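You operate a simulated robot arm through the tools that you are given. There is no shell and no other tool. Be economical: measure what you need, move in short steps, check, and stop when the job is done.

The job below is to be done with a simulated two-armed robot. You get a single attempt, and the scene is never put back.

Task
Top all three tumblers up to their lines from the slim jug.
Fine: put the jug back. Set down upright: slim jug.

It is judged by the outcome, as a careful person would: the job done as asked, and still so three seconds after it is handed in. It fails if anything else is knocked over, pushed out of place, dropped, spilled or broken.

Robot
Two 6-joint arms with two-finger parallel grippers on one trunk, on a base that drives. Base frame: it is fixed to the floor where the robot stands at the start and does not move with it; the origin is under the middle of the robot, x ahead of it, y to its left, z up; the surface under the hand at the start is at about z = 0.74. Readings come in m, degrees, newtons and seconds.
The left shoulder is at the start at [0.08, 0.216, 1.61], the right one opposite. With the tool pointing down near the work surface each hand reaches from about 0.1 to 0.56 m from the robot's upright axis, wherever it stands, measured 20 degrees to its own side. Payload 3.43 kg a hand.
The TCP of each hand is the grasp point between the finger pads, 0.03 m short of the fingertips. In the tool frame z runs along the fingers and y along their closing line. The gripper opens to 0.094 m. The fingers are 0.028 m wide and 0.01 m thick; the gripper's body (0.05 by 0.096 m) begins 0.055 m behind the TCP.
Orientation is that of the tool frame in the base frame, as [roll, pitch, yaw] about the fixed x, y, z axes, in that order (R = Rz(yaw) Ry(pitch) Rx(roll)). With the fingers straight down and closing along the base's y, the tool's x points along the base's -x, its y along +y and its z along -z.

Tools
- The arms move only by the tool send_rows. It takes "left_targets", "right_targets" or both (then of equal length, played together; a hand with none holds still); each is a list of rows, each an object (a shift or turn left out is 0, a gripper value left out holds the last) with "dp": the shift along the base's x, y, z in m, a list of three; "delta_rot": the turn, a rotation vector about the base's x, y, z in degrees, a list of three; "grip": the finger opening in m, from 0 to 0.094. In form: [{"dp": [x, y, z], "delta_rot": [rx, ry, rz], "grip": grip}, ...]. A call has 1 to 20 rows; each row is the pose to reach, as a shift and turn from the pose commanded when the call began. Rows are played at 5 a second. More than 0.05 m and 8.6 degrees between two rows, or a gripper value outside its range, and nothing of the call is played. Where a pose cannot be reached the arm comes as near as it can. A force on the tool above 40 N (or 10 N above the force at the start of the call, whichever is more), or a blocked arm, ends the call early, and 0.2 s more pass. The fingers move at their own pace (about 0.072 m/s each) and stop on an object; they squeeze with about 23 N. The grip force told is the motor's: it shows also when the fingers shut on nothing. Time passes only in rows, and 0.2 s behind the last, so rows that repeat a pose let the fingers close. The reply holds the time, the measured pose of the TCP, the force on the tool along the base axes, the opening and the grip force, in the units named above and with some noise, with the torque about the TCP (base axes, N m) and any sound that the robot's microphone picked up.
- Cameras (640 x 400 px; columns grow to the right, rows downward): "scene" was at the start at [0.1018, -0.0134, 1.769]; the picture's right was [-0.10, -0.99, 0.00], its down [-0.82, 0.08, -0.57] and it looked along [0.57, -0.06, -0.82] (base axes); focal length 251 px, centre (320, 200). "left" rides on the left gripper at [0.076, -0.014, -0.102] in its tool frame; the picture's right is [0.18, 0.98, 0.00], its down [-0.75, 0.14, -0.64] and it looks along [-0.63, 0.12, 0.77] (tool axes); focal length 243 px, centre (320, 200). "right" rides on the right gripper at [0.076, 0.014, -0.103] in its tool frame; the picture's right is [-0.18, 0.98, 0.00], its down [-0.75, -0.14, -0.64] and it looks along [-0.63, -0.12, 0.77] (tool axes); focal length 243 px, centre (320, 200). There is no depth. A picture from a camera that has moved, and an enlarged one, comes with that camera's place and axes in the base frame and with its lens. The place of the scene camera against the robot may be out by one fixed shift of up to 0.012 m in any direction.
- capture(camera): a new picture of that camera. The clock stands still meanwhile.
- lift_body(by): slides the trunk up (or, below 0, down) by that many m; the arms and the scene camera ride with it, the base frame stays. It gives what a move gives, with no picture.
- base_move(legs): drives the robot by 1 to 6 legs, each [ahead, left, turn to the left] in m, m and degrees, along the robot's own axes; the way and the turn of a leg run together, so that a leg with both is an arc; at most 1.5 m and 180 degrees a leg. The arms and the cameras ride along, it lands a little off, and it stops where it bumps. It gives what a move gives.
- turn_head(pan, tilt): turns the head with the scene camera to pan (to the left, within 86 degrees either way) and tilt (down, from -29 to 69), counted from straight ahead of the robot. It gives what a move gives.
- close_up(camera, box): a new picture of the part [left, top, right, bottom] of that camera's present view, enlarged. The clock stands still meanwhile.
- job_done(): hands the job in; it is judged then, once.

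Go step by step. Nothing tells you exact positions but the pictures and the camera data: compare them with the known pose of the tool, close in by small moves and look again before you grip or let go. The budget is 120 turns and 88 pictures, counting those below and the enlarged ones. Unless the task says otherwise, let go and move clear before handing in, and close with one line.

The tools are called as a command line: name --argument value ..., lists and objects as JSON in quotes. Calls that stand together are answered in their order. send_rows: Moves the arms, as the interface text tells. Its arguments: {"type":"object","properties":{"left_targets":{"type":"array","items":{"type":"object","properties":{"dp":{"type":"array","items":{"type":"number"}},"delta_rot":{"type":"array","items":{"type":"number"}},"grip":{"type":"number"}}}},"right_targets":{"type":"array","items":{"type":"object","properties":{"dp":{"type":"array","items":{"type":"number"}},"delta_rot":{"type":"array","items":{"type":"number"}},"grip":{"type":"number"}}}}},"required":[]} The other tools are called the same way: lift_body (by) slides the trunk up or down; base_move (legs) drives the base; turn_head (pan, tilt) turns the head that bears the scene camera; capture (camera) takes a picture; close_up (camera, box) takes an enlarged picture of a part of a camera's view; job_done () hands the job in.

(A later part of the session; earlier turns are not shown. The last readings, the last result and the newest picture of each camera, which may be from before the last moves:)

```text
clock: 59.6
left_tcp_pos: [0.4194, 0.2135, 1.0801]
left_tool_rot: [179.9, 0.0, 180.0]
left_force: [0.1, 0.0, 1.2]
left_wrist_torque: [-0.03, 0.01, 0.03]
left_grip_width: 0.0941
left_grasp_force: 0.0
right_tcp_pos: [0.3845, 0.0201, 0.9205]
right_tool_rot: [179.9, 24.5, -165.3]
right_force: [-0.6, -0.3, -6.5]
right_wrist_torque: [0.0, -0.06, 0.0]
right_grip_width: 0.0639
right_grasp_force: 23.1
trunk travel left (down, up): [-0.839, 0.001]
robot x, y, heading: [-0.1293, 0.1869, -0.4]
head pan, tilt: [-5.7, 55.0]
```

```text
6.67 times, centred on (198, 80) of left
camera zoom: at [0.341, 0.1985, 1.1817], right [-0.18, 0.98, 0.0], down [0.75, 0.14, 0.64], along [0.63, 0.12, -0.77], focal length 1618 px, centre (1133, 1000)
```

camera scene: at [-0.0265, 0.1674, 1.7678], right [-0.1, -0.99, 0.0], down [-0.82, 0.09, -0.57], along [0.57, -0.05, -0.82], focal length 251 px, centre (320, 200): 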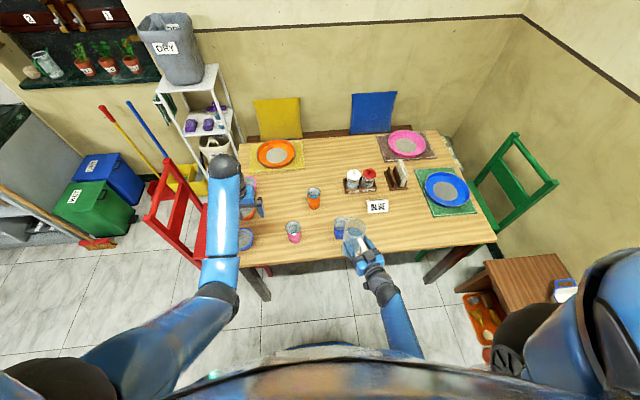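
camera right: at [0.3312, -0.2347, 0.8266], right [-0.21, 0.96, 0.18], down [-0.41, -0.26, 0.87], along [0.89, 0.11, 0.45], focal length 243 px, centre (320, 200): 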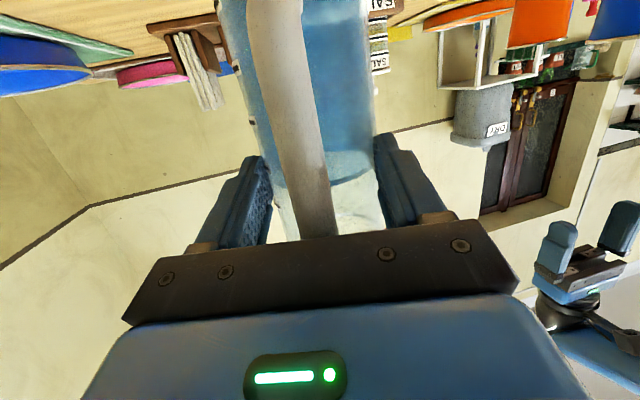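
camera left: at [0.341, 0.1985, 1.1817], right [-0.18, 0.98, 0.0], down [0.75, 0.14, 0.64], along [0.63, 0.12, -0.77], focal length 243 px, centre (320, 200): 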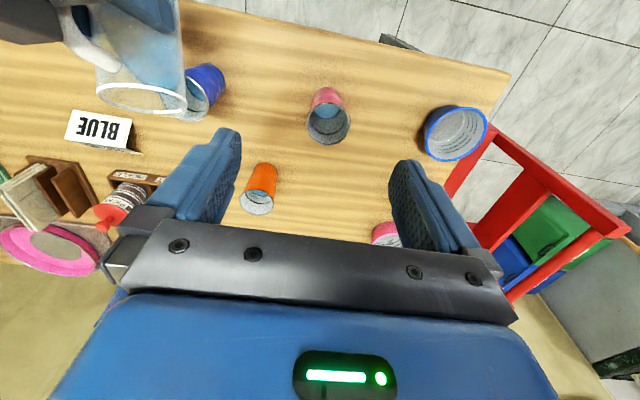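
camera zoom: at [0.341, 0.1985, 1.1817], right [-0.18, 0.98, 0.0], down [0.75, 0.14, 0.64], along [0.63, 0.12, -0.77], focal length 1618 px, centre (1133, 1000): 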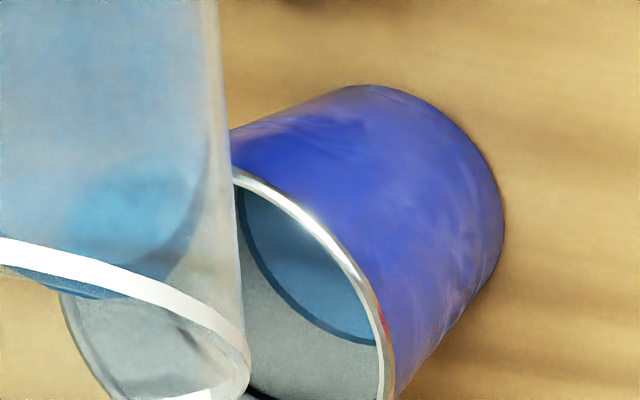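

The water looks near the ring already. I'll stop the flow by un-tilting and check.

send_rows --right_targets '[{"delta_rot": [2, -7.7, 0]}, {"delta_rot": [4, -15.5, 0]}, {"dp": [-0.02, -0.01, 0.01], "delta_rot": [6, -23.2, 0]}, {"dp": [-0.04, -0.03, 0.01], "delta_rot": [6, -23.2, 0]}, {"dp": [-0.05, -0.05, 0.01], "delta_rot": [6, -23.2, 0]}]'

close_up --camera "left" --box '[150, 50, 246, 110]'

close_up --camera "scene" --box '[290, 172, 386, 232]'

```text
clock: 60.8
left_tcp_pos: [0.4193, 0.2127, 1.0806]
left_tool_rot: [179.9, 0.0, 180.0]
left_force: [-0.3, -0.4, -0.4]
left_wrist_torque: [0.01, 0.0, -0.01]
left_grip_width: 0.094
left_grasp_force: 0.0
right_tcp_pos: [0.3319, -0.03, 0.9287]
right_tool_rot: [-179.9, 48.7, -165.3]
right_force: [-0.6, 0.3, -5.7]
right_wrist_torque: [-0.04, 0.02, -0.01]
right_grip_width: 0.0635
right_grasp_force: 23.7
trunk travel left (down, up): [-0.839, 0.001]
robot x, y, heading: [-0.1328, 0.1901, -0.3]
head pan, tilt: [-5.7, 55.0]
```

```text
6.67 times, centred on (198, 80) of left
camera zoom: at [0.341, 0.1992, 1.1817], right [-0.18, 0.98, 0.0], down [0.75, 0.14, 0.64], along [0.63, 0.12, -0.77], focal length 1618 px, centre (1133, 1000)
```

zoom: 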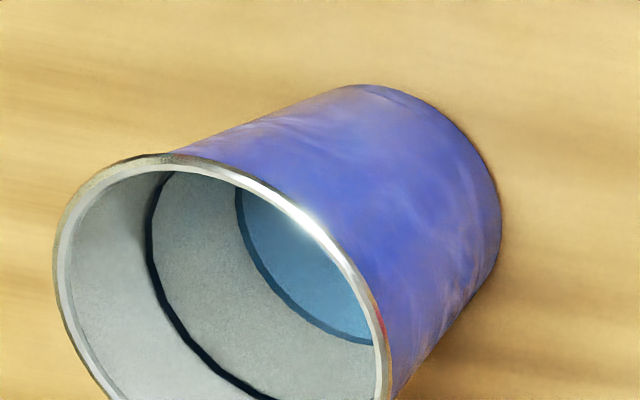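

```text
6.67 times, centred on (338, 202) of scene
camera zoom: at [-0.0284, 0.1738, 1.768], right [-0.1, -0.99, 0.0], down [-0.82, 0.08, -0.57], along [0.57, -0.06, -0.82], focal length 1673 px, centre (200, 187)
```

zoom: 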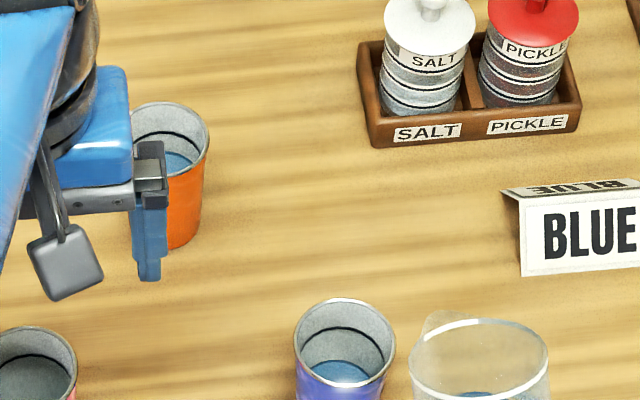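

The tumbler's ring is clear: water still sits below it by about as much as the ring sits below the rim. No spill. I'll resume pouring at about 55° for 1.5 s.

send_rows --right_targets '[{"dp": [0.02, 0.025, 0]}, {"dp": [0.045, 0.05, -0.005]}, {"dp": [0.052, 0.05, -0.01], "delta_rot": [-2, 7.7, 0]}, {"dp": [0.052, 0.05, -0.01], "delta_rot": [-4, 15.5, 0]}, {"dp": [0.052, 0.05, -0.01], "delta_rot": [-6, 23.2, 0]}, {"dp": [0.052, 0.05, -0.01], "delta_rot": [-6.6, 25.5, 0]}, {"dp": [0.052, 0.05, -0.01], "delta_rot": [-6.6, 25.5, 0]}, {"dp": [0.052, 0.05, -0.01], "delta_rot": [-6.6, 25.5, 0]}, {"dp": [0.052, 0.05, -0.01], "delta_rot": [-6.6, 25.5, 0]}, {"dp": [0.052, 0.05, -0.01], "delta_rot": [-6.6, 25.5, 0]}, {"dp": [0.052, 0.05, -0.01], "delta_rot": [-6.6, 25.5, 0]}]'

close_up --camera "left" --box '[150, 50, 246, 110]'

```text
clock: 63.2
left_tcp_pos: [0.4193, 0.2144, 1.0807]
left_tool_rot: [180.0, 0.0, 179.9]
left_force: [0.0, 0.0, -0.1]
left_wrist_torque: [-0.01, 0.01, 0.02]
left_grip_width: 0.094
left_grasp_force: 0.0
right_tcp_pos: [0.3849, 0.0202, 0.9204]
right_tool_rot: [-179.9, 22.3, -165.4]
right_force: [0.6, -0.4, -5.3]
right_wrist_torque: [0.05, -0.06, 0.0]
right_grip_width: 0.0639
right_grasp_force: 23.7
trunk travel left (down, up): [-0.839, 0.001]
robot x, y, heading: [-0.1291, 0.1843, 0.1]
head pan, tilt: [-5.7, 55.0]
```

```text
6.67 times, centred on (198, 80) of left
camera zoom: at [0.3408, 0.1994, 1.1818], right [-0.18, 0.98, 0.0], down [0.75, 0.14, 0.64], along [0.63, 0.12, -0.77], focal length 1618 px, centre (1133, 1000)
```

zoom: 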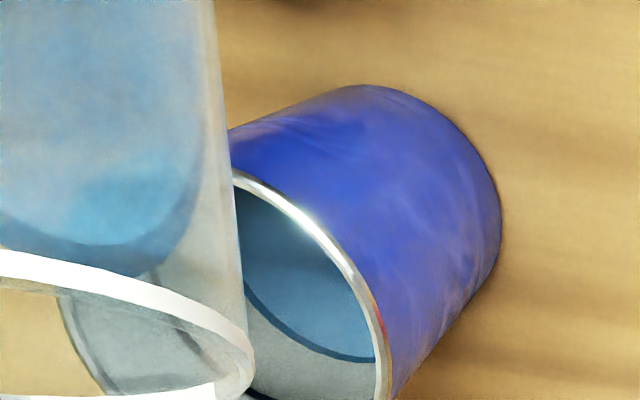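

Rising: about 30% of the gap was filled in roughly a second. I'll hold with a slightly larger tilt for 2 s more.

send_rows --right_targets '[{"delta_rot": [-0.4, 1.5, 0]}, {"delta_rot": [-0.4, 1.5, 0]}, {"delta_rot": [-0.4, 1.5, 0]}, {"delta_rot": [-0.4, 1.5, 0]}, {"delta_rot": [-0.4, 1.5, 0]}, {"delta_rot": [-0.4, 1.5, 0]}, {"delta_rot": [-0.4, 1.5, 0]}, {"delta_rot": [-0.4, 1.5, 0]}]'

close_up --camera "left" --box '[150, 50, 246, 110]'

```text
clock: 65.0
left_tcp_pos: [0.4194, 0.2139, 1.0803]
left_tool_rot: [-180.0, -0.1, 179.9]
left_force: [0.1, 0.1, 0.3]
left_wrist_torque: [-0.01, 0.01, -0.01]
left_grip_width: 0.0938
left_grasp_force: 0.1
right_tcp_pos: [0.3841, 0.0203, 0.9226]
right_tool_rot: [-179.9, 20.7, -165.4]
right_force: [0.0, -0.1, -5.0]
right_wrist_torque: [0.03, -0.06, 0.02]
right_grip_width: 0.0636
right_grasp_force: 22.8
trunk travel left (down, up): [-0.839, 0.001]
robot x, y, heading: [-0.131, 0.186, -0.1]
head pan, tilt: [-5.7, 55.0]
```

```text
6.67 times, centred on (198, 80) of left
camera zoom: at [0.341, 0.1995, 1.1817], right [-0.18, 0.98, 0.0], down [0.75, 0.14, 0.64], along [0.63, 0.12, -0.77], focal length 1618 px, centre (1133, 1000)
```

zoom: 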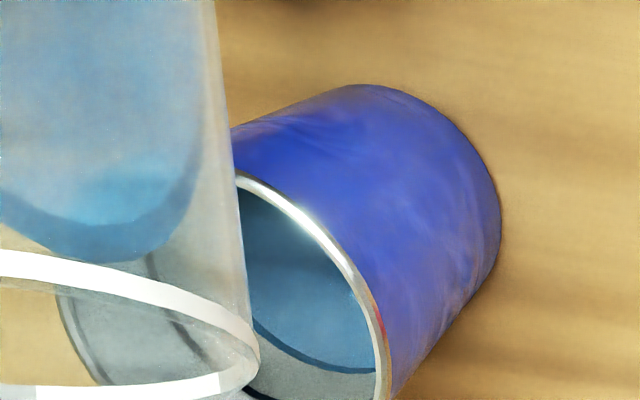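

Slower now as the jug empties. I'll add 3° and hold 2 s.

send_rows --right_targets '[{"delta_rot": [-0.8, 2.9, 0]}, {"delta_rot": [-0.8, 2.9, 0]}, {"delta_rot": [-0.8, 2.9, 0]}, {"delta_rot": [-0.8, 2.9, 0]}, {"delta_rot": [-0.8, 2.9, 0]}, {"delta_rot": [-0.8, 2.9, 0]}, {"delta_rot": [-0.8, 2.9, 0]}, {"delta_rot": [-0.8, 2.9, 0]}]'

close_up --camera "left" --box '[150, 55, 246, 115]'

```text
clock: 66.8
left_tcp_pos: [0.4194, 0.2138, 1.0802]
left_tool_rot: [179.9, -0.1, 179.9]
left_force: [0.0, 0.4, -0.9]
left_wrist_torque: [0.0, 0.02, -0.01]
left_grip_width: 0.094
left_grasp_force: 0.0
right_tcp_pos: [0.3857, 0.0198, 0.9209]
right_tool_rot: [-180.0, 17.5, -165.4]
right_force: [-0.6, 0.0, -5.4]
right_wrist_torque: [0.02, -0.04, 0.02]
right_grip_width: 0.0638
right_grasp_force: 22.9
trunk travel left (down, up): [-0.839, 0.001]
robot x, y, heading: [-0.132, 0.1929, -0.1]
head pan, tilt: [-5.7, 55.0]
```

```text
6.67 times, centred on (198, 85) of left
camera zoom: at [0.341, 0.1995, 1.1817], right [-0.18, 0.98, 0.0], down [0.75, 0.14, 0.64], along [0.63, 0.12, -0.77], focal length 1618 px, centre (1133, 967)
```

zoom: 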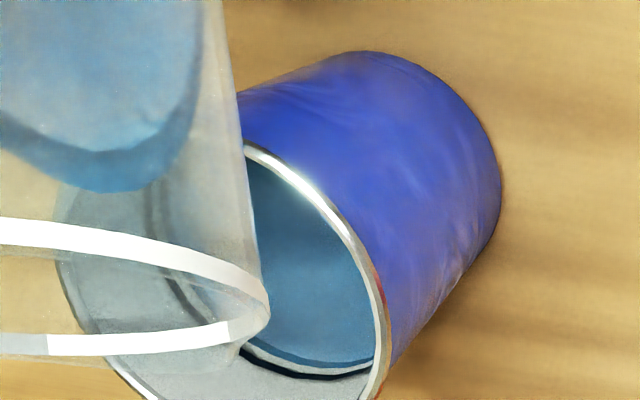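

Nearly at the ring. I'll end the pour now; the residual flow should close the small gap.

send_rows --right_targets '[{"delta_rot": [1, -3.9, 0]}, {"delta_rot": [3, -11.6, 0]}, {"delta_rot": [5, -19.3, 0]}, {"dp": [-0.02, -0.01, 0.01], "delta_rot": [7, -27, 0]}, {"dp": [-0.04, -0.03, 0.01], "delta_rot": [8, -31, 0]}, {"dp": [-0.05, -0.05, 0.01], "delta_rot": [8, -31, 0]}, {"dp": [-0.05, -0.05, 0.01], "delta_rot": [8, -31, 0]}]'

close_up --camera "left" --box '[150, 55, 246, 115]'

```text
clock: 68.4
left_tcp_pos: [0.4202, 0.2124, 1.0803]
left_tool_rot: [-180.0, 0.0, 180.0]
left_force: [-0.5, -0.3, 0.1]
left_wrist_torque: [-0.01, -0.01, 0.0]
left_grip_width: 0.0942
left_grasp_force: 0.0
right_tcp_pos: [0.3363, -0.0309, 0.9306]
right_tool_rot: [-179.8, 49.7, -165.2]
right_force: [0.3, -0.7, -5.7]
right_wrist_torque: [-0.04, 0.05, 0.04]
right_grip_width: 0.0638
right_grasp_force: 23.1
trunk travel left (down, up): [-0.839, 0.001]
robot x, y, heading: [-0.1322, 0.1893, 0.0]
head pan, tilt: [-5.7, 55.0]
```

```text
6.67 times, centred on (198, 85) of left
camera zoom: at [0.3414, 0.1996, 1.1816], right [-0.18, 0.98, 0.0], down [0.75, 0.14, 0.64], along [0.63, 0.12, -0.77], focal length 1618 px, centre (1133, 967)
```

zoom: 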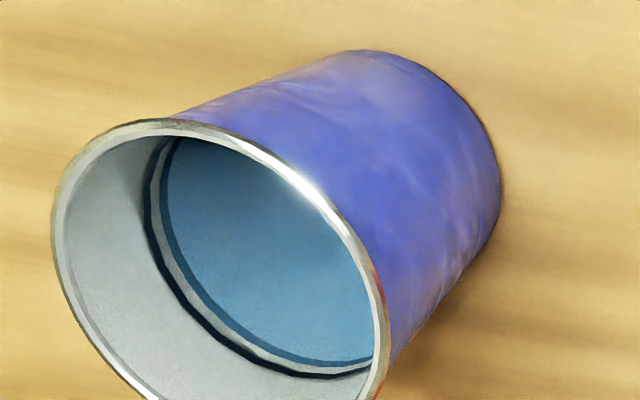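

The level is just under the ring (about 3 mm). I'll give one short splash and stop in the same call.

send_rows --right_targets '[{"dp": [0.025, 0.025, 0]}, {"dp": [0.05, 0.05, -0.005]}, {"dp": [0.05, 0.05, -0.01], "delta_rot": [-2, 7.7, 0]}, {"dp": [0.05, 0.05, -0.01], "delta_rot": [-4, 15.5, 0]}, {"dp": [0.05, 0.05, -0.01], "delta_rot": [-6, 23.2, 0]}, {"dp": [0.05, 0.05, -0.01], "delta_rot": [-8, 31, 0]}, {"dp": [0.05, 0.05, -0.01], "delta_rot": [-8, 31, 0]}, {"dp": [0.05, 0.05, -0.01], "delta_rot": [-8, 31, 0]}, {"dp": [0.05, 0.05, -0.01], "delta_rot": [-6, 23.2, 0]}, {"dp": [0.05, 0.05, -0.01], "delta_rot": [-4, 15.5, 0]}, {"dp": [0.05, 0.05, -0.01], "delta_rot": [-2, 7.7, 0]}, {"dp": [0.03, 0.02, 0], "delta_rot": [0, 0, 0]}, {"dp": [0, 0, 0], "delta_rot": [0, 0, 0]}]'

close_up --camera "left" --box '[150, 55, 246, 115]'

```text
clock: 71.2
left_tcp_pos: [0.4171, 0.213, 1.0819]
left_tool_rot: [179.9, 0.2, 179.9]
left_force: [-0.2, 0.1, -0.1]
left_wrist_torque: [-0.01, -0.03, 0.0]
left_grip_width: 0.0939
left_grasp_force: 0.0
right_tcp_pos: [0.3336, -0.031, 0.9328]
right_tool_rot: [-179.8, 49.8, -165.2]
right_force: [-0.3, -0.5, -4.7]
right_wrist_torque: [0.01, 0.04, 0.0]
right_grip_width: 0.0636
right_grasp_force: 22.9
trunk travel left (down, up): [-0.839, 0.001]
robot x, y, heading: [-0.1299, 0.1887, -0.0]
head pan, tilt: [-5.7, 55.0]
```

```text
6.67 times, centred on (198, 85) of left
camera zoom: at [0.339, 0.1991, 1.1826], right [-0.18, 0.98, 0.0], down [0.75, 0.14, 0.64], along [0.63, 0.12, -0.77], focal length 1618 px, centre (1133, 967)
```

zoom: 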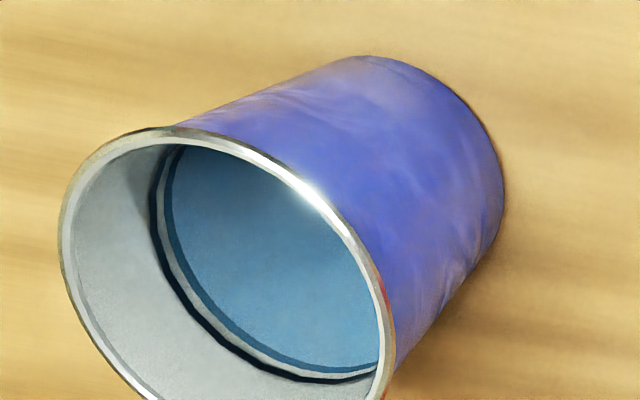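

Closer, about 1.5 mm short. One more splash, slightly longer.

send_rows --right_targets '[{"dp": [0.025, 0.025, 0]}, {"dp": [0.05, 0.05, -0.005]}, {"dp": [0.05, 0.05, -0.01], "delta_rot": [-2, 7.7, 0]}, {"dp": [0.05, 0.05, -0.01], "delta_rot": [-4, 15.5, 0]}, {"dp": [0.05, 0.05, -0.01], "delta_rot": [-6, 23.2, 0]}, {"dp": [0.05, 0.05, -0.01], "delta_rot": [-8.2, 31.5, 0]}, {"dp": [0.05, 0.05, -0.01], "delta_rot": [-8.2, 31.5, 0]}, {"dp": [0.05, 0.05, -0.01], "delta_rot": [-8.2, 31.5, 0]}, {"dp": [0.05, 0.05, -0.01], "delta_rot": [-8.2, 31.5, 0]}, {"dp": [0.05, 0.05, -0.01], "delta_rot": [-6, 24, 0]}, {"dp": [0.05, 0.05, -0.01], "delta_rot": [-4, 16, 0]}, {"dp": [0.05, 0.05, -0.01], "delta_rot": [-2, 8, 0]}, {"dp": [0.03, 0.02, 0], "delta_rot": [0, 0, 0]}, {"dp": [0, 0, 0], "delta_rot": [0, 0, 0]}]'

close_up --camera "left" --box '[150, 55, 246, 115]'

```text
clock: 74.2
left_tcp_pos: [0.4171, 0.2136, 1.0817]
left_tool_rot: [179.9, 0.2, 179.9]
left_force: [-0.1, 0.6, 0.0]
left_wrist_torque: [0.0, -0.01, -0.02]
left_grip_width: 0.0938
left_grasp_force: 0.1
right_tcp_pos: [0.3342, -0.0293, 0.9326]
right_tool_rot: [-179.8, 49.8, -165.3]
right_force: [-0.2, -0.8, -4.6]
right_wrist_torque: [-0.01, 0.02, -0.02]
right_grip_width: 0.0638
right_grasp_force: 23.4
trunk travel left (down, up): [-0.839, 0.001]
robot x, y, heading: [-0.1302, 0.1853, -0.1]
head pan, tilt: [-5.7, 55.0]
```

```text
6.67 times, centred on (198, 85) of left
camera zoom: at [0.3388, 0.199, 1.1827], right [-0.18, 0.98, 0.0], down [0.75, 0.14, 0.64], along [0.63, 0.12, -0.76], focal length 1618 px, centre (1133, 967)
```

zoom: 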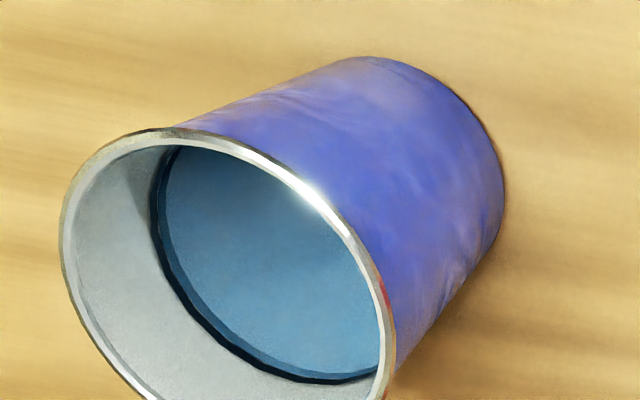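

The blue tumbler is exactly at its line. Pink sits 0.2015 m to the left at the same depth, so I'll shift the base left and repeat.

base_move --legs '[[0, 0.2015, 0]]'

capture --camera "left"

```text
clock: 75.8
left_tcp_pos: [0.4205, 0.4068, 1.081]
left_tool_rot: [179.7, 0.0, 179.5]
left_force: [-0.1, 0.4, 0.1]
left_wrist_torque: [-0.03, 0.04, 0.0]
left_grip_width: 0.0939
left_grasp_force: 0.0
right_tcp_pos: [0.3352, 0.1661, 0.9308]
right_tool_rot: [179.7, 49.7, -165.9]
right_force: [-0.6, -0.8, -5.0]
right_wrist_torque: [0.02, 0.0, 0.01]
right_grip_width: 0.0638
right_grasp_force: 22.7
trunk travel left (down, up): [-0.839, 0.001]
robot x, y, heading: [-0.1315, 0.3878, -0.5]
head pan, tilt: [-5.7, 55.0]
```

```text
25 pictures are left
camera left: at [0.3419, 0.3935, 1.1818], right [-0.18, 0.98, 0.0], down [0.75, 0.13, 0.64], along [0.63, 0.12, -0.77], focal length 243 px, centre (320, 200)
```

left: 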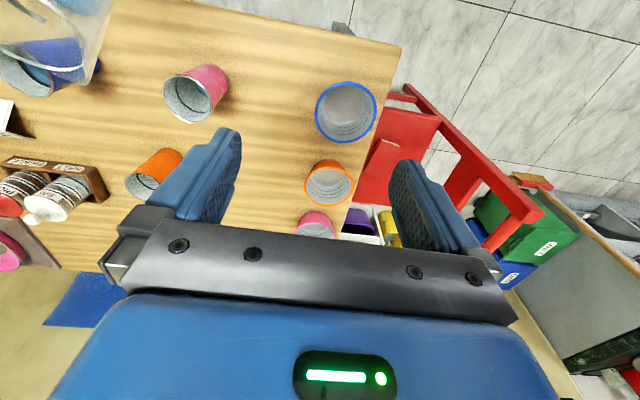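

Pink is in the same relative spot. I'll zoom in to fix its offset and current level.

close_up --camera "left" --box '[150, 55, 246, 115]'

```text
6.67 times, centred on (198, 85) of left
camera zoom: at [0.3419, 0.3935, 1.1818], right [-0.18, 0.98, 0.0], down [0.75, 0.13, 0.64], along [0.63, 0.12, -0.77], focal length 1618 px, centre (1133, 967)
```

zoom: 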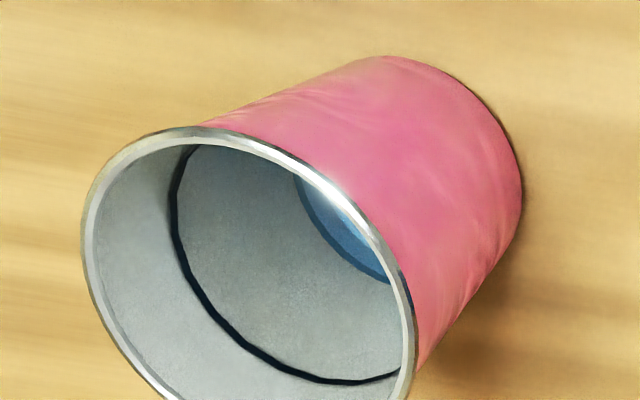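

The pink tumbler needs more: its water is well below the ring. I'll pour at about 62° for 2 s, then look.

send_rows --right_targets '[{"dp": [0.025, 0.027, 0]}, {"dp": [0.05, 0.053, -0.005]}, {"dp": [0.052, 0.053, -0.01], "delta_rot": [-2, 7.7, 0]}, {"dp": [0.052, 0.053, -0.01], "delta_rot": [-4, 15.5, 0]}, {"dp": [0.052, 0.053, -0.01], "delta_rot": [-6, 23.2, 0]}, {"dp": [0.052, 0.053, -0.01], "delta_rot": [-8, 31, 0]}, {"dp": [0.052, 0.053, -0.01], "delta_rot": [-8.5, 33, 0]}, {"dp": [0.052, 0.053, -0.01], "delta_rot": [-8.5, 33, 0]}, {"dp": [0.052, 0.053, -0.01], "delta_rot": [-8.5, 33, 0]}, {"dp": [0.052, 0.053, -0.01], "delta_rot": [-8.5, 33, 0]}, {"dp": [0.052, 0.053, -0.01], "delta_rot": [-8.5, 33, 0]}, {"dp": [0.052, 0.053, -0.01], "delta_rot": [-8.5, 33, 0]}, {"dp": [0.052, 0.053, -0.01], "delta_rot": [-8.5, 33, 0]}, {"dp": [0.052, 0.053, -0.01], "delta_rot": [-8.5, 33, 0]}]'

close_up --camera "left" --box '[150, 55, 246, 115]'

```text
clock: 78.8
left_tcp_pos: [0.4202, 0.411, 1.0809]
left_tool_rot: [179.9, 0.0, 179.5]
left_force: [-0.9, 0.3, 1.1]
left_wrist_torque: [0.0, -0.02, 0.0]
left_grip_width: 0.0939
left_grasp_force: 0.1
right_tcp_pos: [0.3869, 0.2215, 0.9219]
right_tool_rot: [-179.8, 15.7, -165.6]
right_force: [-0.6, -0.1, -5.1]
right_wrist_torque: [0.05, -0.11, -0.01]
right_grip_width: 0.0637
right_grasp_force: 22.0
trunk travel left (down, up): [-0.839, 0.001]
robot x, y, heading: [-0.1289, 0.3909, -0.5]
head pan, tilt: [-5.7, 55.0]
```

```text
6.67 times, centred on (198, 85) of left
camera zoom: at [0.3418, 0.3978, 1.1818], right [-0.18, 0.98, 0.0], down [0.75, 0.13, 0.64], along [0.63, 0.11, -0.77], focal length 1618 px, centre (1133, 967)
```

zoom: 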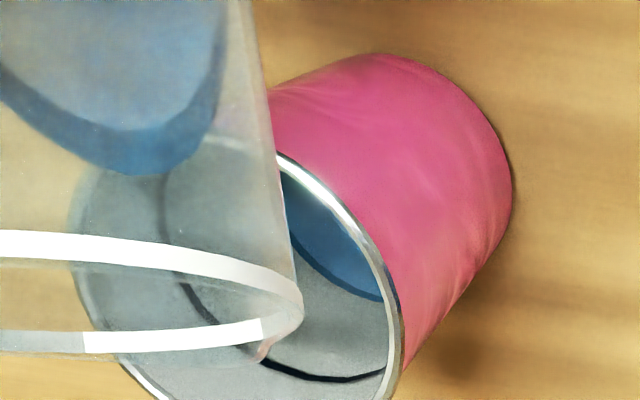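

Rising steadily inside the tumbler. I'll add 3° and hold 2.4 s.

send_rows --right_targets '[{"delta_rot": [-0.8, 2.9, 0]}, {"delta_rot": [-0.8, 2.9, 0]}, {"delta_rot": [-0.8, 2.9, 0]}, {"delta_rot": [-0.8, 2.9, 0]}, {"delta_rot": [-0.8, 2.9, 0]}, {"delta_rot": [-0.8, 2.9, 0]}, {"delta_rot": [-0.8, 2.9, 0]}, {"delta_rot": [-0.8, 2.9, 0]}, {"delta_rot": [-0.8, 2.9, 0]}, {"delta_rot": [-0.8, 2.9, 0]}]'

close_up --camera "left" --box '[150, 55, 246, 115]'

```text
clock: 81.0
left_tcp_pos: [0.4191, 0.4122, 1.0801]
left_tool_rot: [-180.0, 0.1, 179.5]
left_force: [0.4, 1.3, -0.2]
left_wrist_torque: [0.04, 0.0, -0.01]
left_grip_width: 0.0939
left_grasp_force: 0.1
right_tcp_pos: [0.3871, 0.2221, 0.9216]
right_tool_rot: [-179.7, 12.6, -165.6]
right_force: [0.1, 0.0, -3.8]
right_wrist_torque: [0.02, -0.08, -0.04]
right_grip_width: 0.0638
right_grasp_force: 23.2
trunk travel left (down, up): [-0.839, 0.001]
robot x, y, heading: [-0.1267, 0.392, -0.3]
head pan, tilt: [-5.7, 55.0]
```

```text
6.67 times, centred on (198, 85) of left
camera zoom: at [0.3418, 0.3977, 1.1819], right [-0.18, 0.98, 0.0], down [0.75, 0.13, 0.64], along [0.63, 0.11, -0.77], focal length 1618 px, centre (1133, 967)
```

zoom: 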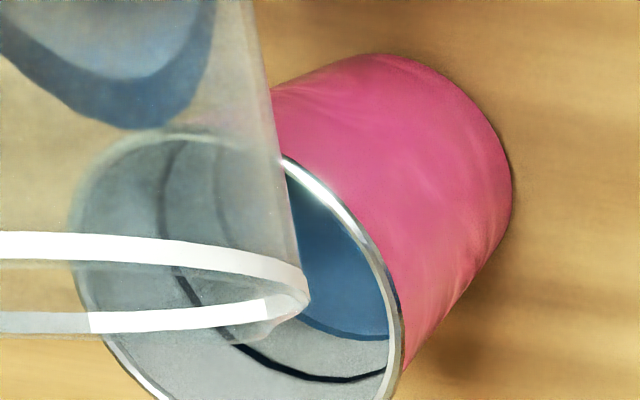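

About halfway up the remaining gap. Another 2 s with +2.5°.

send_rows --right_targets '[{"delta_rot": [-0.6, 2.4, 0]}, {"delta_rot": [-0.6, 2.4, 0]}, {"delta_rot": [-0.6, 2.4, 0]}, {"delta_rot": [-0.6, 2.4, 0]}, {"delta_rot": [-0.6, 2.4, 0]}, {"delta_rot": [-0.6, 2.4, 0]}, {"delta_rot": [-0.6, 2.4, 0]}]'

close_up --camera "left" --box '[150, 55, 246, 115]'

```text
clock: 82.6
left_tcp_pos: [0.4201, 0.4121, 1.0803]
left_tool_rot: [179.9, 0.1, 179.5]
left_force: [-0.6, -0.3, -0.2]
left_wrist_torque: [-0.04, 0.0, -0.01]
left_grip_width: 0.0943
left_grasp_force: 0.1
right_tcp_pos: [0.3864, 0.2217, 0.9206]
right_tool_rot: [-179.8, 10.1, -165.6]
right_force: [0.3, 0.3, -4.3]
right_wrist_torque: [0.03, -0.07, 0.01]
right_grip_width: 0.0641
right_grasp_force: 24.0
trunk travel left (down, up): [-0.839, 0.001]
robot x, y, heading: [-0.1297, 0.3897, -0.6]
head pan, tilt: [-5.7, 55.0]
```

```text
6.67 times, centred on (198, 85) of left
camera zoom: at [0.3418, 0.3977, 1.1819], right [-0.18, 0.98, 0.0], down [0.75, 0.13, 0.64], along [0.63, 0.11, -0.77], focal length 1618 px, centre (1133, 967)
```

zoom: 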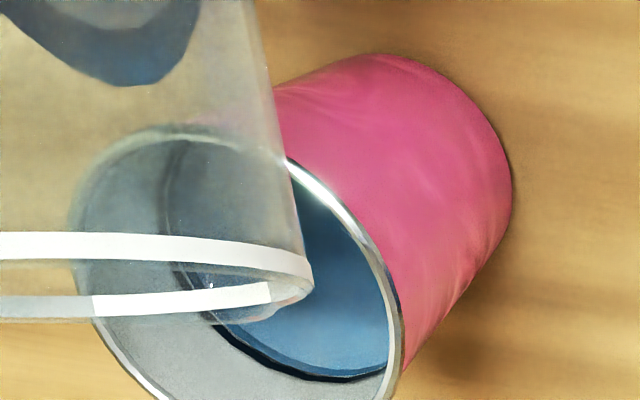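

Almost at the ring; stopping now.

send_rows --right_targets '[{"delta_rot": [2, -7.7, 0]}, {"delta_rot": [4, -15.5, 0]}, {"delta_rot": [6, -23.2, 0]}, {"dp": [-0.02, -0.01, 0.01], "delta_rot": [8, -31, 0]}, {"dp": [-0.04, -0.03, 0.01], "delta_rot": [9.5, -37, 0]}, {"dp": [-0.05, -0.05, 0.01], "delta_rot": [9.5, -37, 0]}, {"dp": [-0.05, -0.05, 0.01], "delta_rot": [9.5, -37, 0]}]'

close_up --camera "left" --box '[150, 55, 246, 115]'

```text
clock: 84.2
left_tcp_pos: [0.4206, 0.4127, 1.0794]
left_tool_rot: [-180.0, 0.1, 179.5]
left_force: [-0.1, 0.2, 0.4]
left_wrist_torque: [-0.01, -0.02, 0.01]
left_grip_width: 0.0942
left_grasp_force: 0.1
right_tcp_pos: [0.3352, 0.1721, 0.9327]
right_tool_rot: [-179.7, 48.3, -165.7]
right_force: [0.8, 0.8, -4.1]
right_wrist_torque: [0.02, 0.05, 0.0]
right_grip_width: 0.0638
right_grasp_force: 23.1
trunk travel left (down, up): [-0.839, 0.001]
robot x, y, heading: [-0.1282, 0.3905, -0.6]
head pan, tilt: [-5.7, 55.0]
```

```text
6.67 times, centred on (198, 85) of left
camera zoom: at [0.3426, 0.3979, 1.1815], right [-0.18, 0.98, 0.0], down [0.75, 0.13, 0.64], along [0.63, 0.11, -0.77], focal length 1618 px, centre (1133, 967)
```

zoom: 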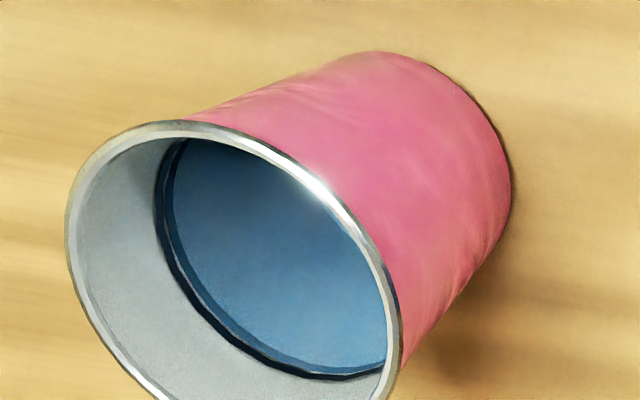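

Pink is at its line too. For orange I'll turn the jug to yaw 0 so it passes through the gap between the two filled tumblers, and raise it a little.

send_rows --right_targets '[{"dp": [0, -0.003, 0.005], "delta_rot": [0, 0, -3.5]}, {"dp": [0, -0.008, 0.01], "delta_rot": [0, 0, -7]}, {"dp": [0, -0.014, 0.015], "delta_rot": [0, 0, -10.5]}, {"dp": [0, -0.02, 0.02], "delta_rot": [0, 0, -13.8]}, {"dp": [0, -0.02, 0.02], "delta_rot": [0, 0, -13.8]}]'

capture --camera "scene"

```text
clock: 85.4
left_tcp_pos: [0.42, 0.4105, 1.0802]
left_tool_rot: [180.0, 0.1, 179.5]
left_force: [0.1, -0.4, 0.3]
left_wrist_torque: [-0.03, -0.01, 0.04]
left_grip_width: 0.0938
left_grasp_force: 0.1
right_tcp_pos: [0.3369, 0.1516, 0.952]
right_tool_rot: [-179.7, 48.3, -179.4]
right_force: [-0.4, -0.8, -2.8]
right_wrist_torque: [-0.02, 0.02, -0.02]
right_grip_width: 0.0638
right_grasp_force: 22.6
trunk travel left (down, up): [-0.839, 0.001]
robot x, y, heading: [-0.1284, 0.3907, -0.5]
head pan, tilt: [-5.7, 55.0]
```

```text
19 pictures are left
camera scene: at [-0.0278, 0.3749, 1.768], right [-0.11, -0.99, 0.0], down [-0.81, 0.09, -0.57], along [0.57, -0.06, -0.82], focal length 251 px, centre (320, 200)
```

scene: 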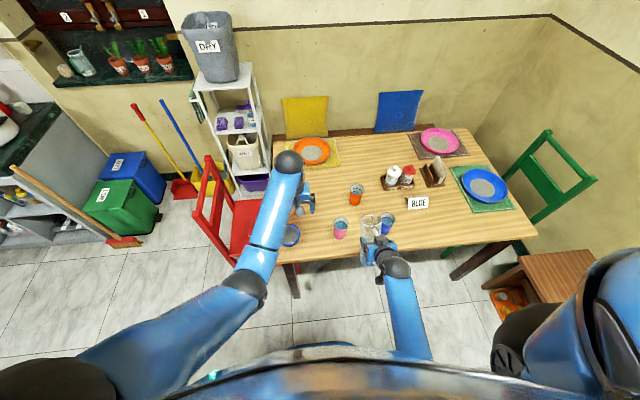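

The corridor between pink and blue is ahead of the jug. I'll drive forward in two legs.

base_move --legs '[[0.085, 0, 0]]'

close_up --camera "scene" --box '[300, 190, 428, 270]'

```text
clock: 86.5
left_tcp_pos: [0.4943, 0.4113, 1.0859]
left_tool_rot: [-180.0, 0.5, 179.5]
left_force: [-1.0, 0.4, 0.3]
left_wrist_torque: [0.01, -0.05, 0.05]
left_grip_width: 0.0941
left_grasp_force: 0.0
right_tcp_pos: [0.4111, 0.151, 0.9561]
right_tool_rot: [-179.7, 48.8, -179.2]
right_force: [-1.1, -0.3, -3.3]
right_wrist_torque: [0.0, 0.04, -0.03]
right_grip_width: 0.0638
right_grasp_force: 22.7
trunk travel left (down, up): [-0.839, 0.001]
robot x, y, heading: [-0.0502, 0.3861, -0.4]
head pan, tilt: [-5.7, 55.0]
```

```text
5.00 times, centred on (364, 230) of scene
camera zoom: at [0.0393, 0.3744, 1.7692], right [-0.11, -0.99, 0.0], down [-0.81, 0.09, -0.58], along [0.58, -0.06, -0.81], focal length 1255 px, centre (100, 50)
```

zoom: 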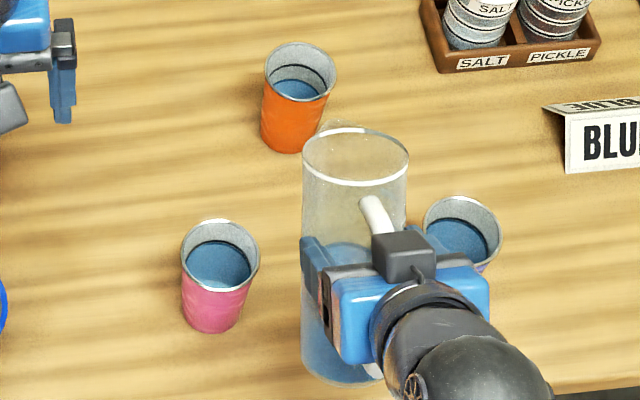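

The jug is about 11 mm left of ideal for both the gap and orange. I'll trim right and continue forward.

send_rows --right_targets '[{"dp": [0, -0.006, 0]}, {"dp": [0, -0.012, 0]}, {"dp": [0, -0.012, 0]}]'

base_move --legs '[[0.07, 0, 0]]'

close_up --camera "scene" --box '[310, 200, 438, 280]'

```text
clock: 87.2
left_tcp_pos: [0.5014, 0.4105, 1.0808]
left_tool_rot: [-180.0, 0.1, 179.5]
left_force: [-0.4, 0.6, 0.6]
left_wrist_torque: [0.01, -0.04, -0.01]
left_grip_width: 0.0937
left_grasp_force: 0.0
right_tcp_pos: [0.4172, 0.1375, 0.9511]
right_tool_rot: [-179.8, 48.2, -179.3]
right_force: [-0.3, 0.1, -4.0]
right_wrist_torque: [0.0, 0.02, -0.01]
right_grip_width: 0.0636
right_grasp_force: 22.5
trunk travel left (down, up): [-0.839, 0.001]
robot x, y, heading: [-0.0496, 0.3906, -0.5]
head pan, tilt: [-5.7, 55.0]
```

```text
clock: 88.3
left_tcp_pos: [0.561, 0.411, 1.0864]
left_tool_rot: [179.9, 0.5, 179.5]
left_force: [-0.3, -0.6, 0.6]
left_wrist_torque: [0.01, -0.06, 0.03]
left_grip_width: 0.094
left_grasp_force: 0.1
right_tcp_pos: [0.4789, 0.1378, 0.9563]
right_tool_rot: [-179.7, 48.7, -179.2]
right_force: [-0.5, -0.2, -2.9]
right_wrist_torque: [-0.01, 0.01, 0.0]
right_grip_width: 0.0637
right_grasp_force: 22.9
trunk travel left (down, up): [-0.839, 0.001]
robot x, y, heading: [0.0231, 0.3877, -0.2]
head pan, tilt: [-5.7, 55.0]
```

```text
5.00 times, centred on (374, 240) of scene
camera zoom: at [0.1074, 0.374, 1.7692], right [-0.11, -0.99, 0.0], down [-0.81, 0.09, -0.58], along [0.58, -0.06, -0.81], focal length 1255 px, centre (50, 0)
```

zoom: 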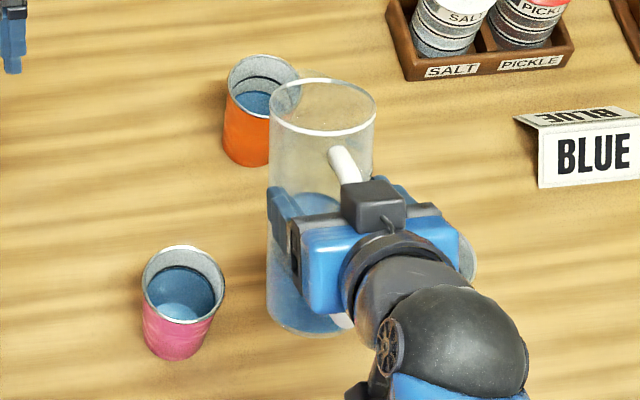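

The passage is clear. I'll extend toward orange, tilt to about 55°, and bring the left camera nearer.

send_rows --right_targets '[{"dp": [0.015, 0, 0], "delta_rot": [0, 4, 0]}, {"dp": [0.03, 0, 0], "delta_rot": [0, 9, 0]}, {"dp": [0.045, 0, -0.005], "delta_rot": [0, 14, 0]}, {"dp": [0.045, 0, -0.01], "delta_rot": [0, 20, 0]}, {"dp": [0.045, 0, -0.015], "delta_rot": [0, 25, 0]}, {"dp": [0.045, 0, -0.015], "delta_rot": [0, 25, 0]}]' --left_targets '[{"dp": [0, -0.02, 0]}, {"dp": [0, -0.04, 0]}, {"dp": [0, -0.06, 0]}, {"dp": [0, -0.06, 0]}, {"dp": [0, -0.06, 0]}, {"dp": [0, -0.06, 0]}]'

capture --camera "left"

close_up --camera "scene" --box '[330, 190, 410, 240]'

```text
clock: 89.7
left_tcp_pos: [0.5712, 0.3498, 1.0801]
left_tool_rot: [-180.0, 0.2, 179.5]
left_force: [-0.1, -0.3, 0.0]
left_wrist_torque: [-0.03, 0.04, -0.01]
left_grip_width: 0.0938
left_grasp_force: 0.1
right_tcp_pos: [0.5288, 0.1372, 0.9365]
right_tool_rot: [179.9, 23.1, -179.6]
right_force: [-0.3, -0.3, -3.7]
right_wrist_torque: [-0.05, -0.08, 0.01]
right_grip_width: 0.0632
right_grasp_force: 23.1
trunk travel left (down, up): [-0.839, 0.001]
robot x, y, heading: [0.0218, 0.3884, -0.4]
head pan, tilt: [-5.7, 55.0]
```

```text
16 pictures are left
camera left: at [0.4923, 0.337, 1.1822], right [-0.18, 0.98, 0.0], down [0.75, 0.13, 0.64], along [0.63, 0.11, -0.77], focal length 243 px, centre (320, 200)
```

left: 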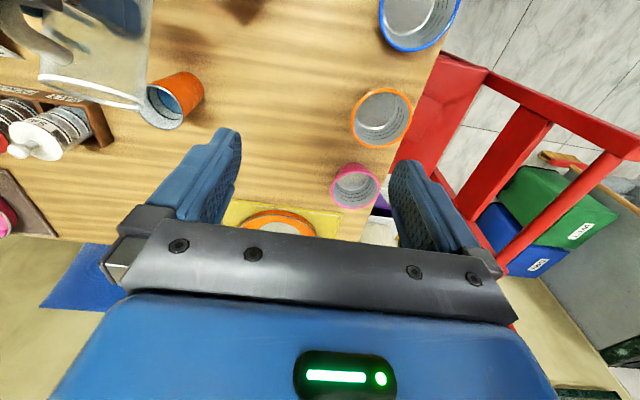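

```text
8.00 times, centred on (370, 215) of scene
camera zoom: at [0.1213, 0.3735, 1.7682], right [-0.11, -0.99, 0.0], down [-0.81, 0.09, -0.57], along [0.57, -0.06, -0.82], focal length 2007 px, centre (-80, 80)
```

zoom: 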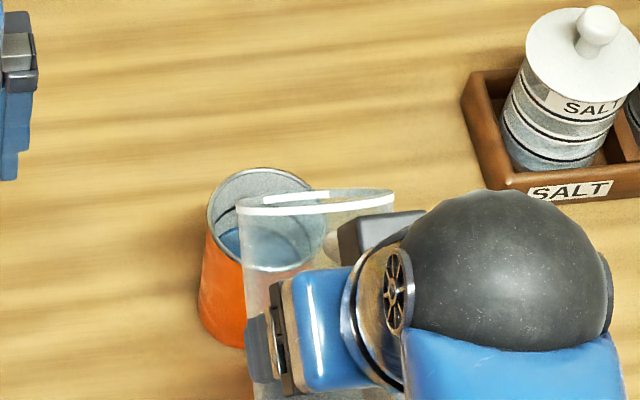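

I'll zoom the left view to measure orange against the spout.

close_up --camera "left" --box '[120, 60, 216, 140]'

```text
5.00 times, centred on (168, 100) of left
camera zoom: at [0.4923, 0.337, 1.1822], right [-0.18, 0.98, 0.0], down [0.75, 0.13, 0.64], along [0.63, 0.11, -0.77], focal length 1213 px, centre (1080, 700)
```

zoom: 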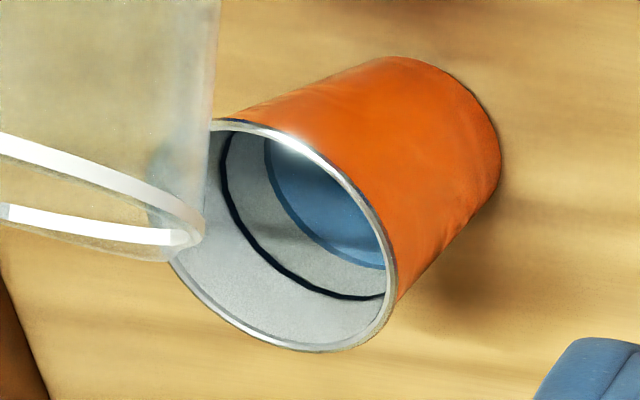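

The spout should go about 18 mm forward, 10 mm left and 15 mm lower. I'll adjust, then recheck.

send_rows --right_targets '[{"dp": [0.006, 0.005, -0.003]}, {"dp": [0.012, 0.01, -0.008]}, {"dp": [0.018, 0.01, -0.014]}, {"dp": [0.018, 0.01, -0.014]}]'

close_up --camera "left" --box '[120, 60, 216, 140]'

close_up --camera "scene" --box '[350, 200, 398, 230]'

```text
clock: 90.7
left_tcp_pos: [0.5721, 0.3503, 1.0795]
left_tool_rot: [-179.9, -0.1, 179.5]
left_force: [0.4, 0.8, 0.1]
left_wrist_torque: [0.03, 0.01, -0.03]
left_grip_width: 0.0939
left_grasp_force: 0.1
right_tcp_pos: [0.5495, 0.1479, 0.9211]
right_tool_rot: [179.9, 23.0, -179.4]
right_force: [-0.6, 0.7, -4.4]
right_wrist_torque: [0.04, -0.04, -0.02]
right_grip_width: 0.0637
right_grasp_force: 22.8
trunk travel left (down, up): [-0.839, 0.001]
robot x, y, heading: [0.0214, 0.3829, -0.9]
head pan, tilt: [-5.7, 55.0]
```

```text
5.00 times, centred on (168, 100) of left
camera zoom: at [0.4942, 0.3373, 1.1813], right [-0.18, 0.98, 0.0], down [0.75, 0.13, 0.64], along [0.63, 0.11, -0.77], focal length 1213 px, centre (1080, 700)
```

zoom: 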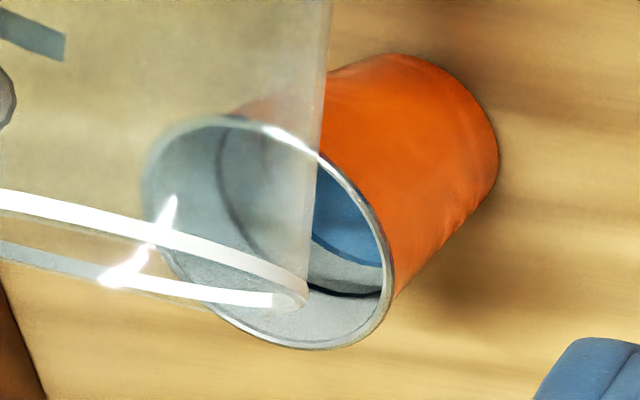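

```text
13.33 times, centred on (374, 215) of scene
camera zoom: at [0.1241, 0.3738, 1.768], right [-0.11, -0.99, 0.0], down [-0.81, 0.09, -0.57], along [0.57, -0.06, -0.82], focal length 3346 px, centre (-400, 0)
```

zoom: 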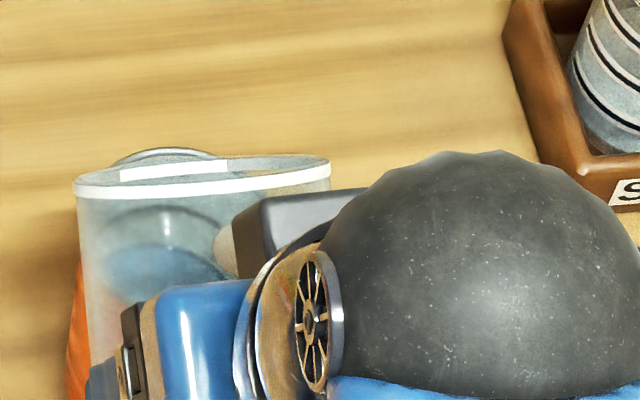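

The spout sits over the tumbler's middle, same as for pink. I'll tilt to 67° and hold a second.

send_rows --right_targets '[{"delta_rot": [0, 4, 0]}, {"delta_rot": [0, 8, 0]}, {"delta_rot": [0, 11, 0]}, {"delta_rot": [0, 13, 0]}, {"delta_rot": [0, 13, 0]}, {"delta_rot": [0, 13, 0]}, {"delta_rot": [0, 13, 0]}]'

close_up --camera "left" --box '[120, 60, 216, 140]'

```text
clock: 92.3
left_tcp_pos: [0.5707, 0.3493, 1.0807]
left_tool_rot: [-179.9, 0.0, 179.5]
left_force: [0.4, -0.7, -0.5]
left_wrist_torque: [0.0, 0.03, -0.02]
left_grip_width: 0.0941
left_grasp_force: 0.0
right_tcp_pos: [0.5495, 0.1482, 0.9222]
right_tool_rot: [179.8, 10.1, -179.6]
right_force: [-0.4, -0.3, -3.3]
right_wrist_torque: [-0.04, -0.08, 0.0]
right_grip_width: 0.0639
right_grasp_force: 23.2
trunk travel left (down, up): [-0.839, 0.001]
robot x, y, heading: [0.0215, 0.3886, -0.5]
head pan, tilt: [-5.7, 55.0]
```

```text
5.00 times, centred on (168, 100) of left
camera zoom: at [0.494, 0.3373, 1.1815], right [-0.18, 0.98, 0.0], down [0.75, 0.13, 0.64], along [0.63, 0.11, -0.77], focal length 1213 px, centre (1080, 700)
```

zoom: 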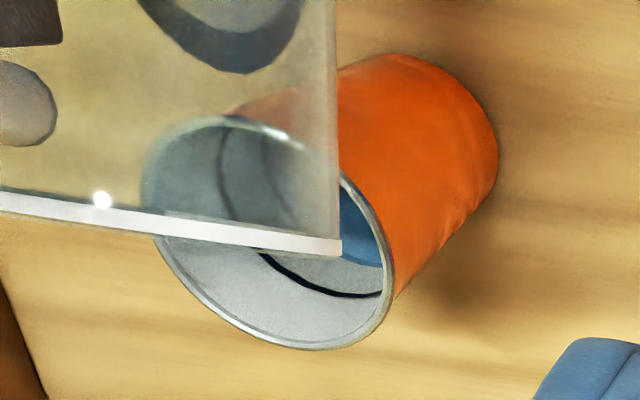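

The position matches the earlier pours by measurement, but flow hasn't resumed. I'll tilt 4° more and hold.

send_rows --right_targets '[{"delta_rot": [0, 2, 0]}, {"delta_rot": [0, 4, 0]}, {"delta_rot": [0, 4, 0]}, {"delta_rot": [0, 4, 0]}, {"delta_rot": [0, 4, 0]}, {"delta_rot": [0, 4, 0]}]'

close_up --camera "left" --box '[120, 60, 216, 140]'

```text
clock: 93.7
left_tcp_pos: [0.5721, 0.3513, 1.0791]
left_tool_rot: [179.9, 0.0, 179.5]
left_force: [0.1, 0.6, -0.2]
left_wrist_torque: [-0.04, -0.04, 0.03]
left_grip_width: 0.0941
left_grasp_force: 0.0
right_tcp_pos: [0.5499, 0.1475, 0.9214]
right_tool_rot: [179.9, 6.1, -179.6]
right_force: [-0.4, -1.0, -2.8]
right_wrist_torque: [0.01, -0.04, 0.0]
right_grip_width: 0.0636
right_grasp_force: 23.1
trunk travel left (down, up): [-0.839, 0.001]
robot x, y, heading: [0.02, 0.3868, -0.3]
head pan, tilt: [-5.7, 55.0]
```

```text
5.00 times, centred on (168, 100) of left
camera zoom: at [0.494, 0.3373, 1.1815], right [-0.18, 0.98, 0.0], down [0.75, 0.13, 0.64], along [0.63, 0.11, -0.77], focal length 1213 px, centre (1080, 700)
```

zoom: 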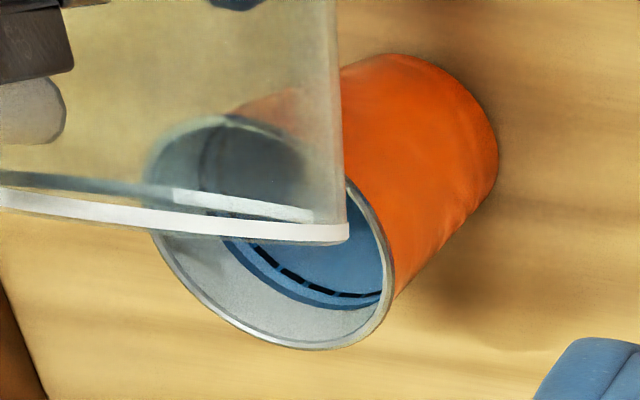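

It filled fast and is at or just past the ring. Stopping immediately.

send_rows --right_targets '[{"delta_rot": [0, -8.5, 0]}, {"delta_rot": [0, -17, 0]}, {"delta_rot": [0, -25, 0]}, {"dp": [-0.01, -0.002, 0.01], "delta_rot": [0, -33, 0]}, {"dp": [-0.03, -0.005, 0.02], "delta_rot": [0, -40, 0]}, {"dp": [-0.045, -0.008, 0.03], "delta_rot": [0, -43, 0]}, {"dp": [-0.045, -0.008, 0.03], "delta_rot": [0, -43, 0]}]'

close_up --camera "left" --box '[120, 60, 216, 140]'

```text
clock: 95.3
left_tcp_pos: [0.5724, 0.3514, 1.0803]
left_tool_rot: [-180.0, 0.0, 179.5]
left_force: [0.7, 0.0, -1.3]
left_wrist_torque: [0.05, 0.01, 0.01]
left_grip_width: 0.0939
left_grasp_force: 0.0
right_tcp_pos: [0.5054, 0.1408, 0.9504]
right_tool_rot: [-179.8, 49.2, -179.3]
right_force: [1.0, 0.6, -3.3]
right_wrist_torque: [0.03, 0.04, -0.03]
right_grip_width: 0.0638
right_grasp_force: 23.4
trunk travel left (down, up): [-0.839, 0.001]
robot x, y, heading: [0.0185, 0.3907, -0.4]
head pan, tilt: [-5.7, 55.0]
```

```text
5.00 times, centred on (168, 100) of left
camera zoom: at [0.4946, 0.3374, 1.1812], right [-0.18, 0.98, 0.0], down [0.76, 0.13, 0.64], along [0.63, 0.11, -0.77], focal length 1213 px, centre (1080, 700)
```

zoom: 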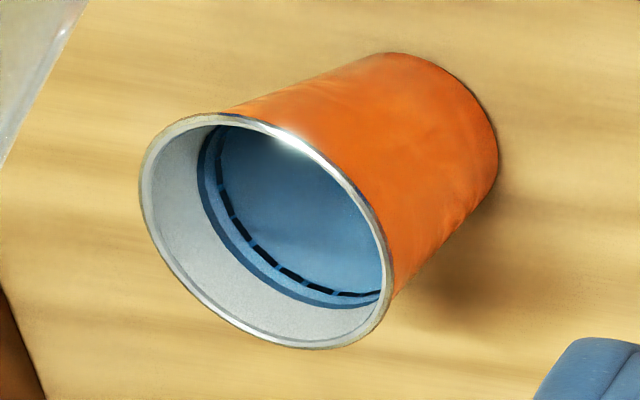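

Orange ended slightly over its ring. I'll back out through the same corridor and then view all three levels side by side.

base_move --legs '[[-0.18, 0, 0]]'

close_up --camera "scene" --box '[322, 165, 402, 215]'

```text
clock: 96.8
left_tcp_pos: [0.3995, 0.3533, 1.0783]
left_tool_rot: [180.0, -0.3, 179.4]
left_force: [0.3, 0.4, -0.7]
left_wrist_torque: [-0.02, 0.03, 0.02]
left_grip_width: 0.094
left_grasp_force: 0.1
right_tcp_pos: [0.3309, 0.1423, 0.9506]
right_tool_rot: [-179.7, 49.0, -179.4]
right_force: [0.8, -0.2, -3.2]
right_wrist_torque: [-0.02, 0.01, -0.07]
right_grip_width: 0.0638
right_grasp_force: 22.8
trunk travel left (down, up): [-0.839, 0.001]
robot x, y, heading: [-0.1537, 0.3897, -0.6]
head pan, tilt: [-5.7, 55.0]
```

```text
8.00 times, centred on (362, 190) of scene
camera zoom: at [-0.0473, 0.3753, 1.7675], right [-0.11, -0.99, 0.0], down [-0.82, 0.09, -0.57], along [0.57, -0.06, -0.82], focal length 2007 px, centre (-16, 280)
```

zoom: 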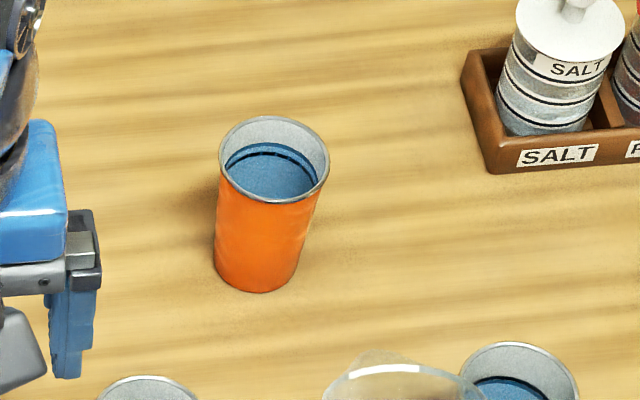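

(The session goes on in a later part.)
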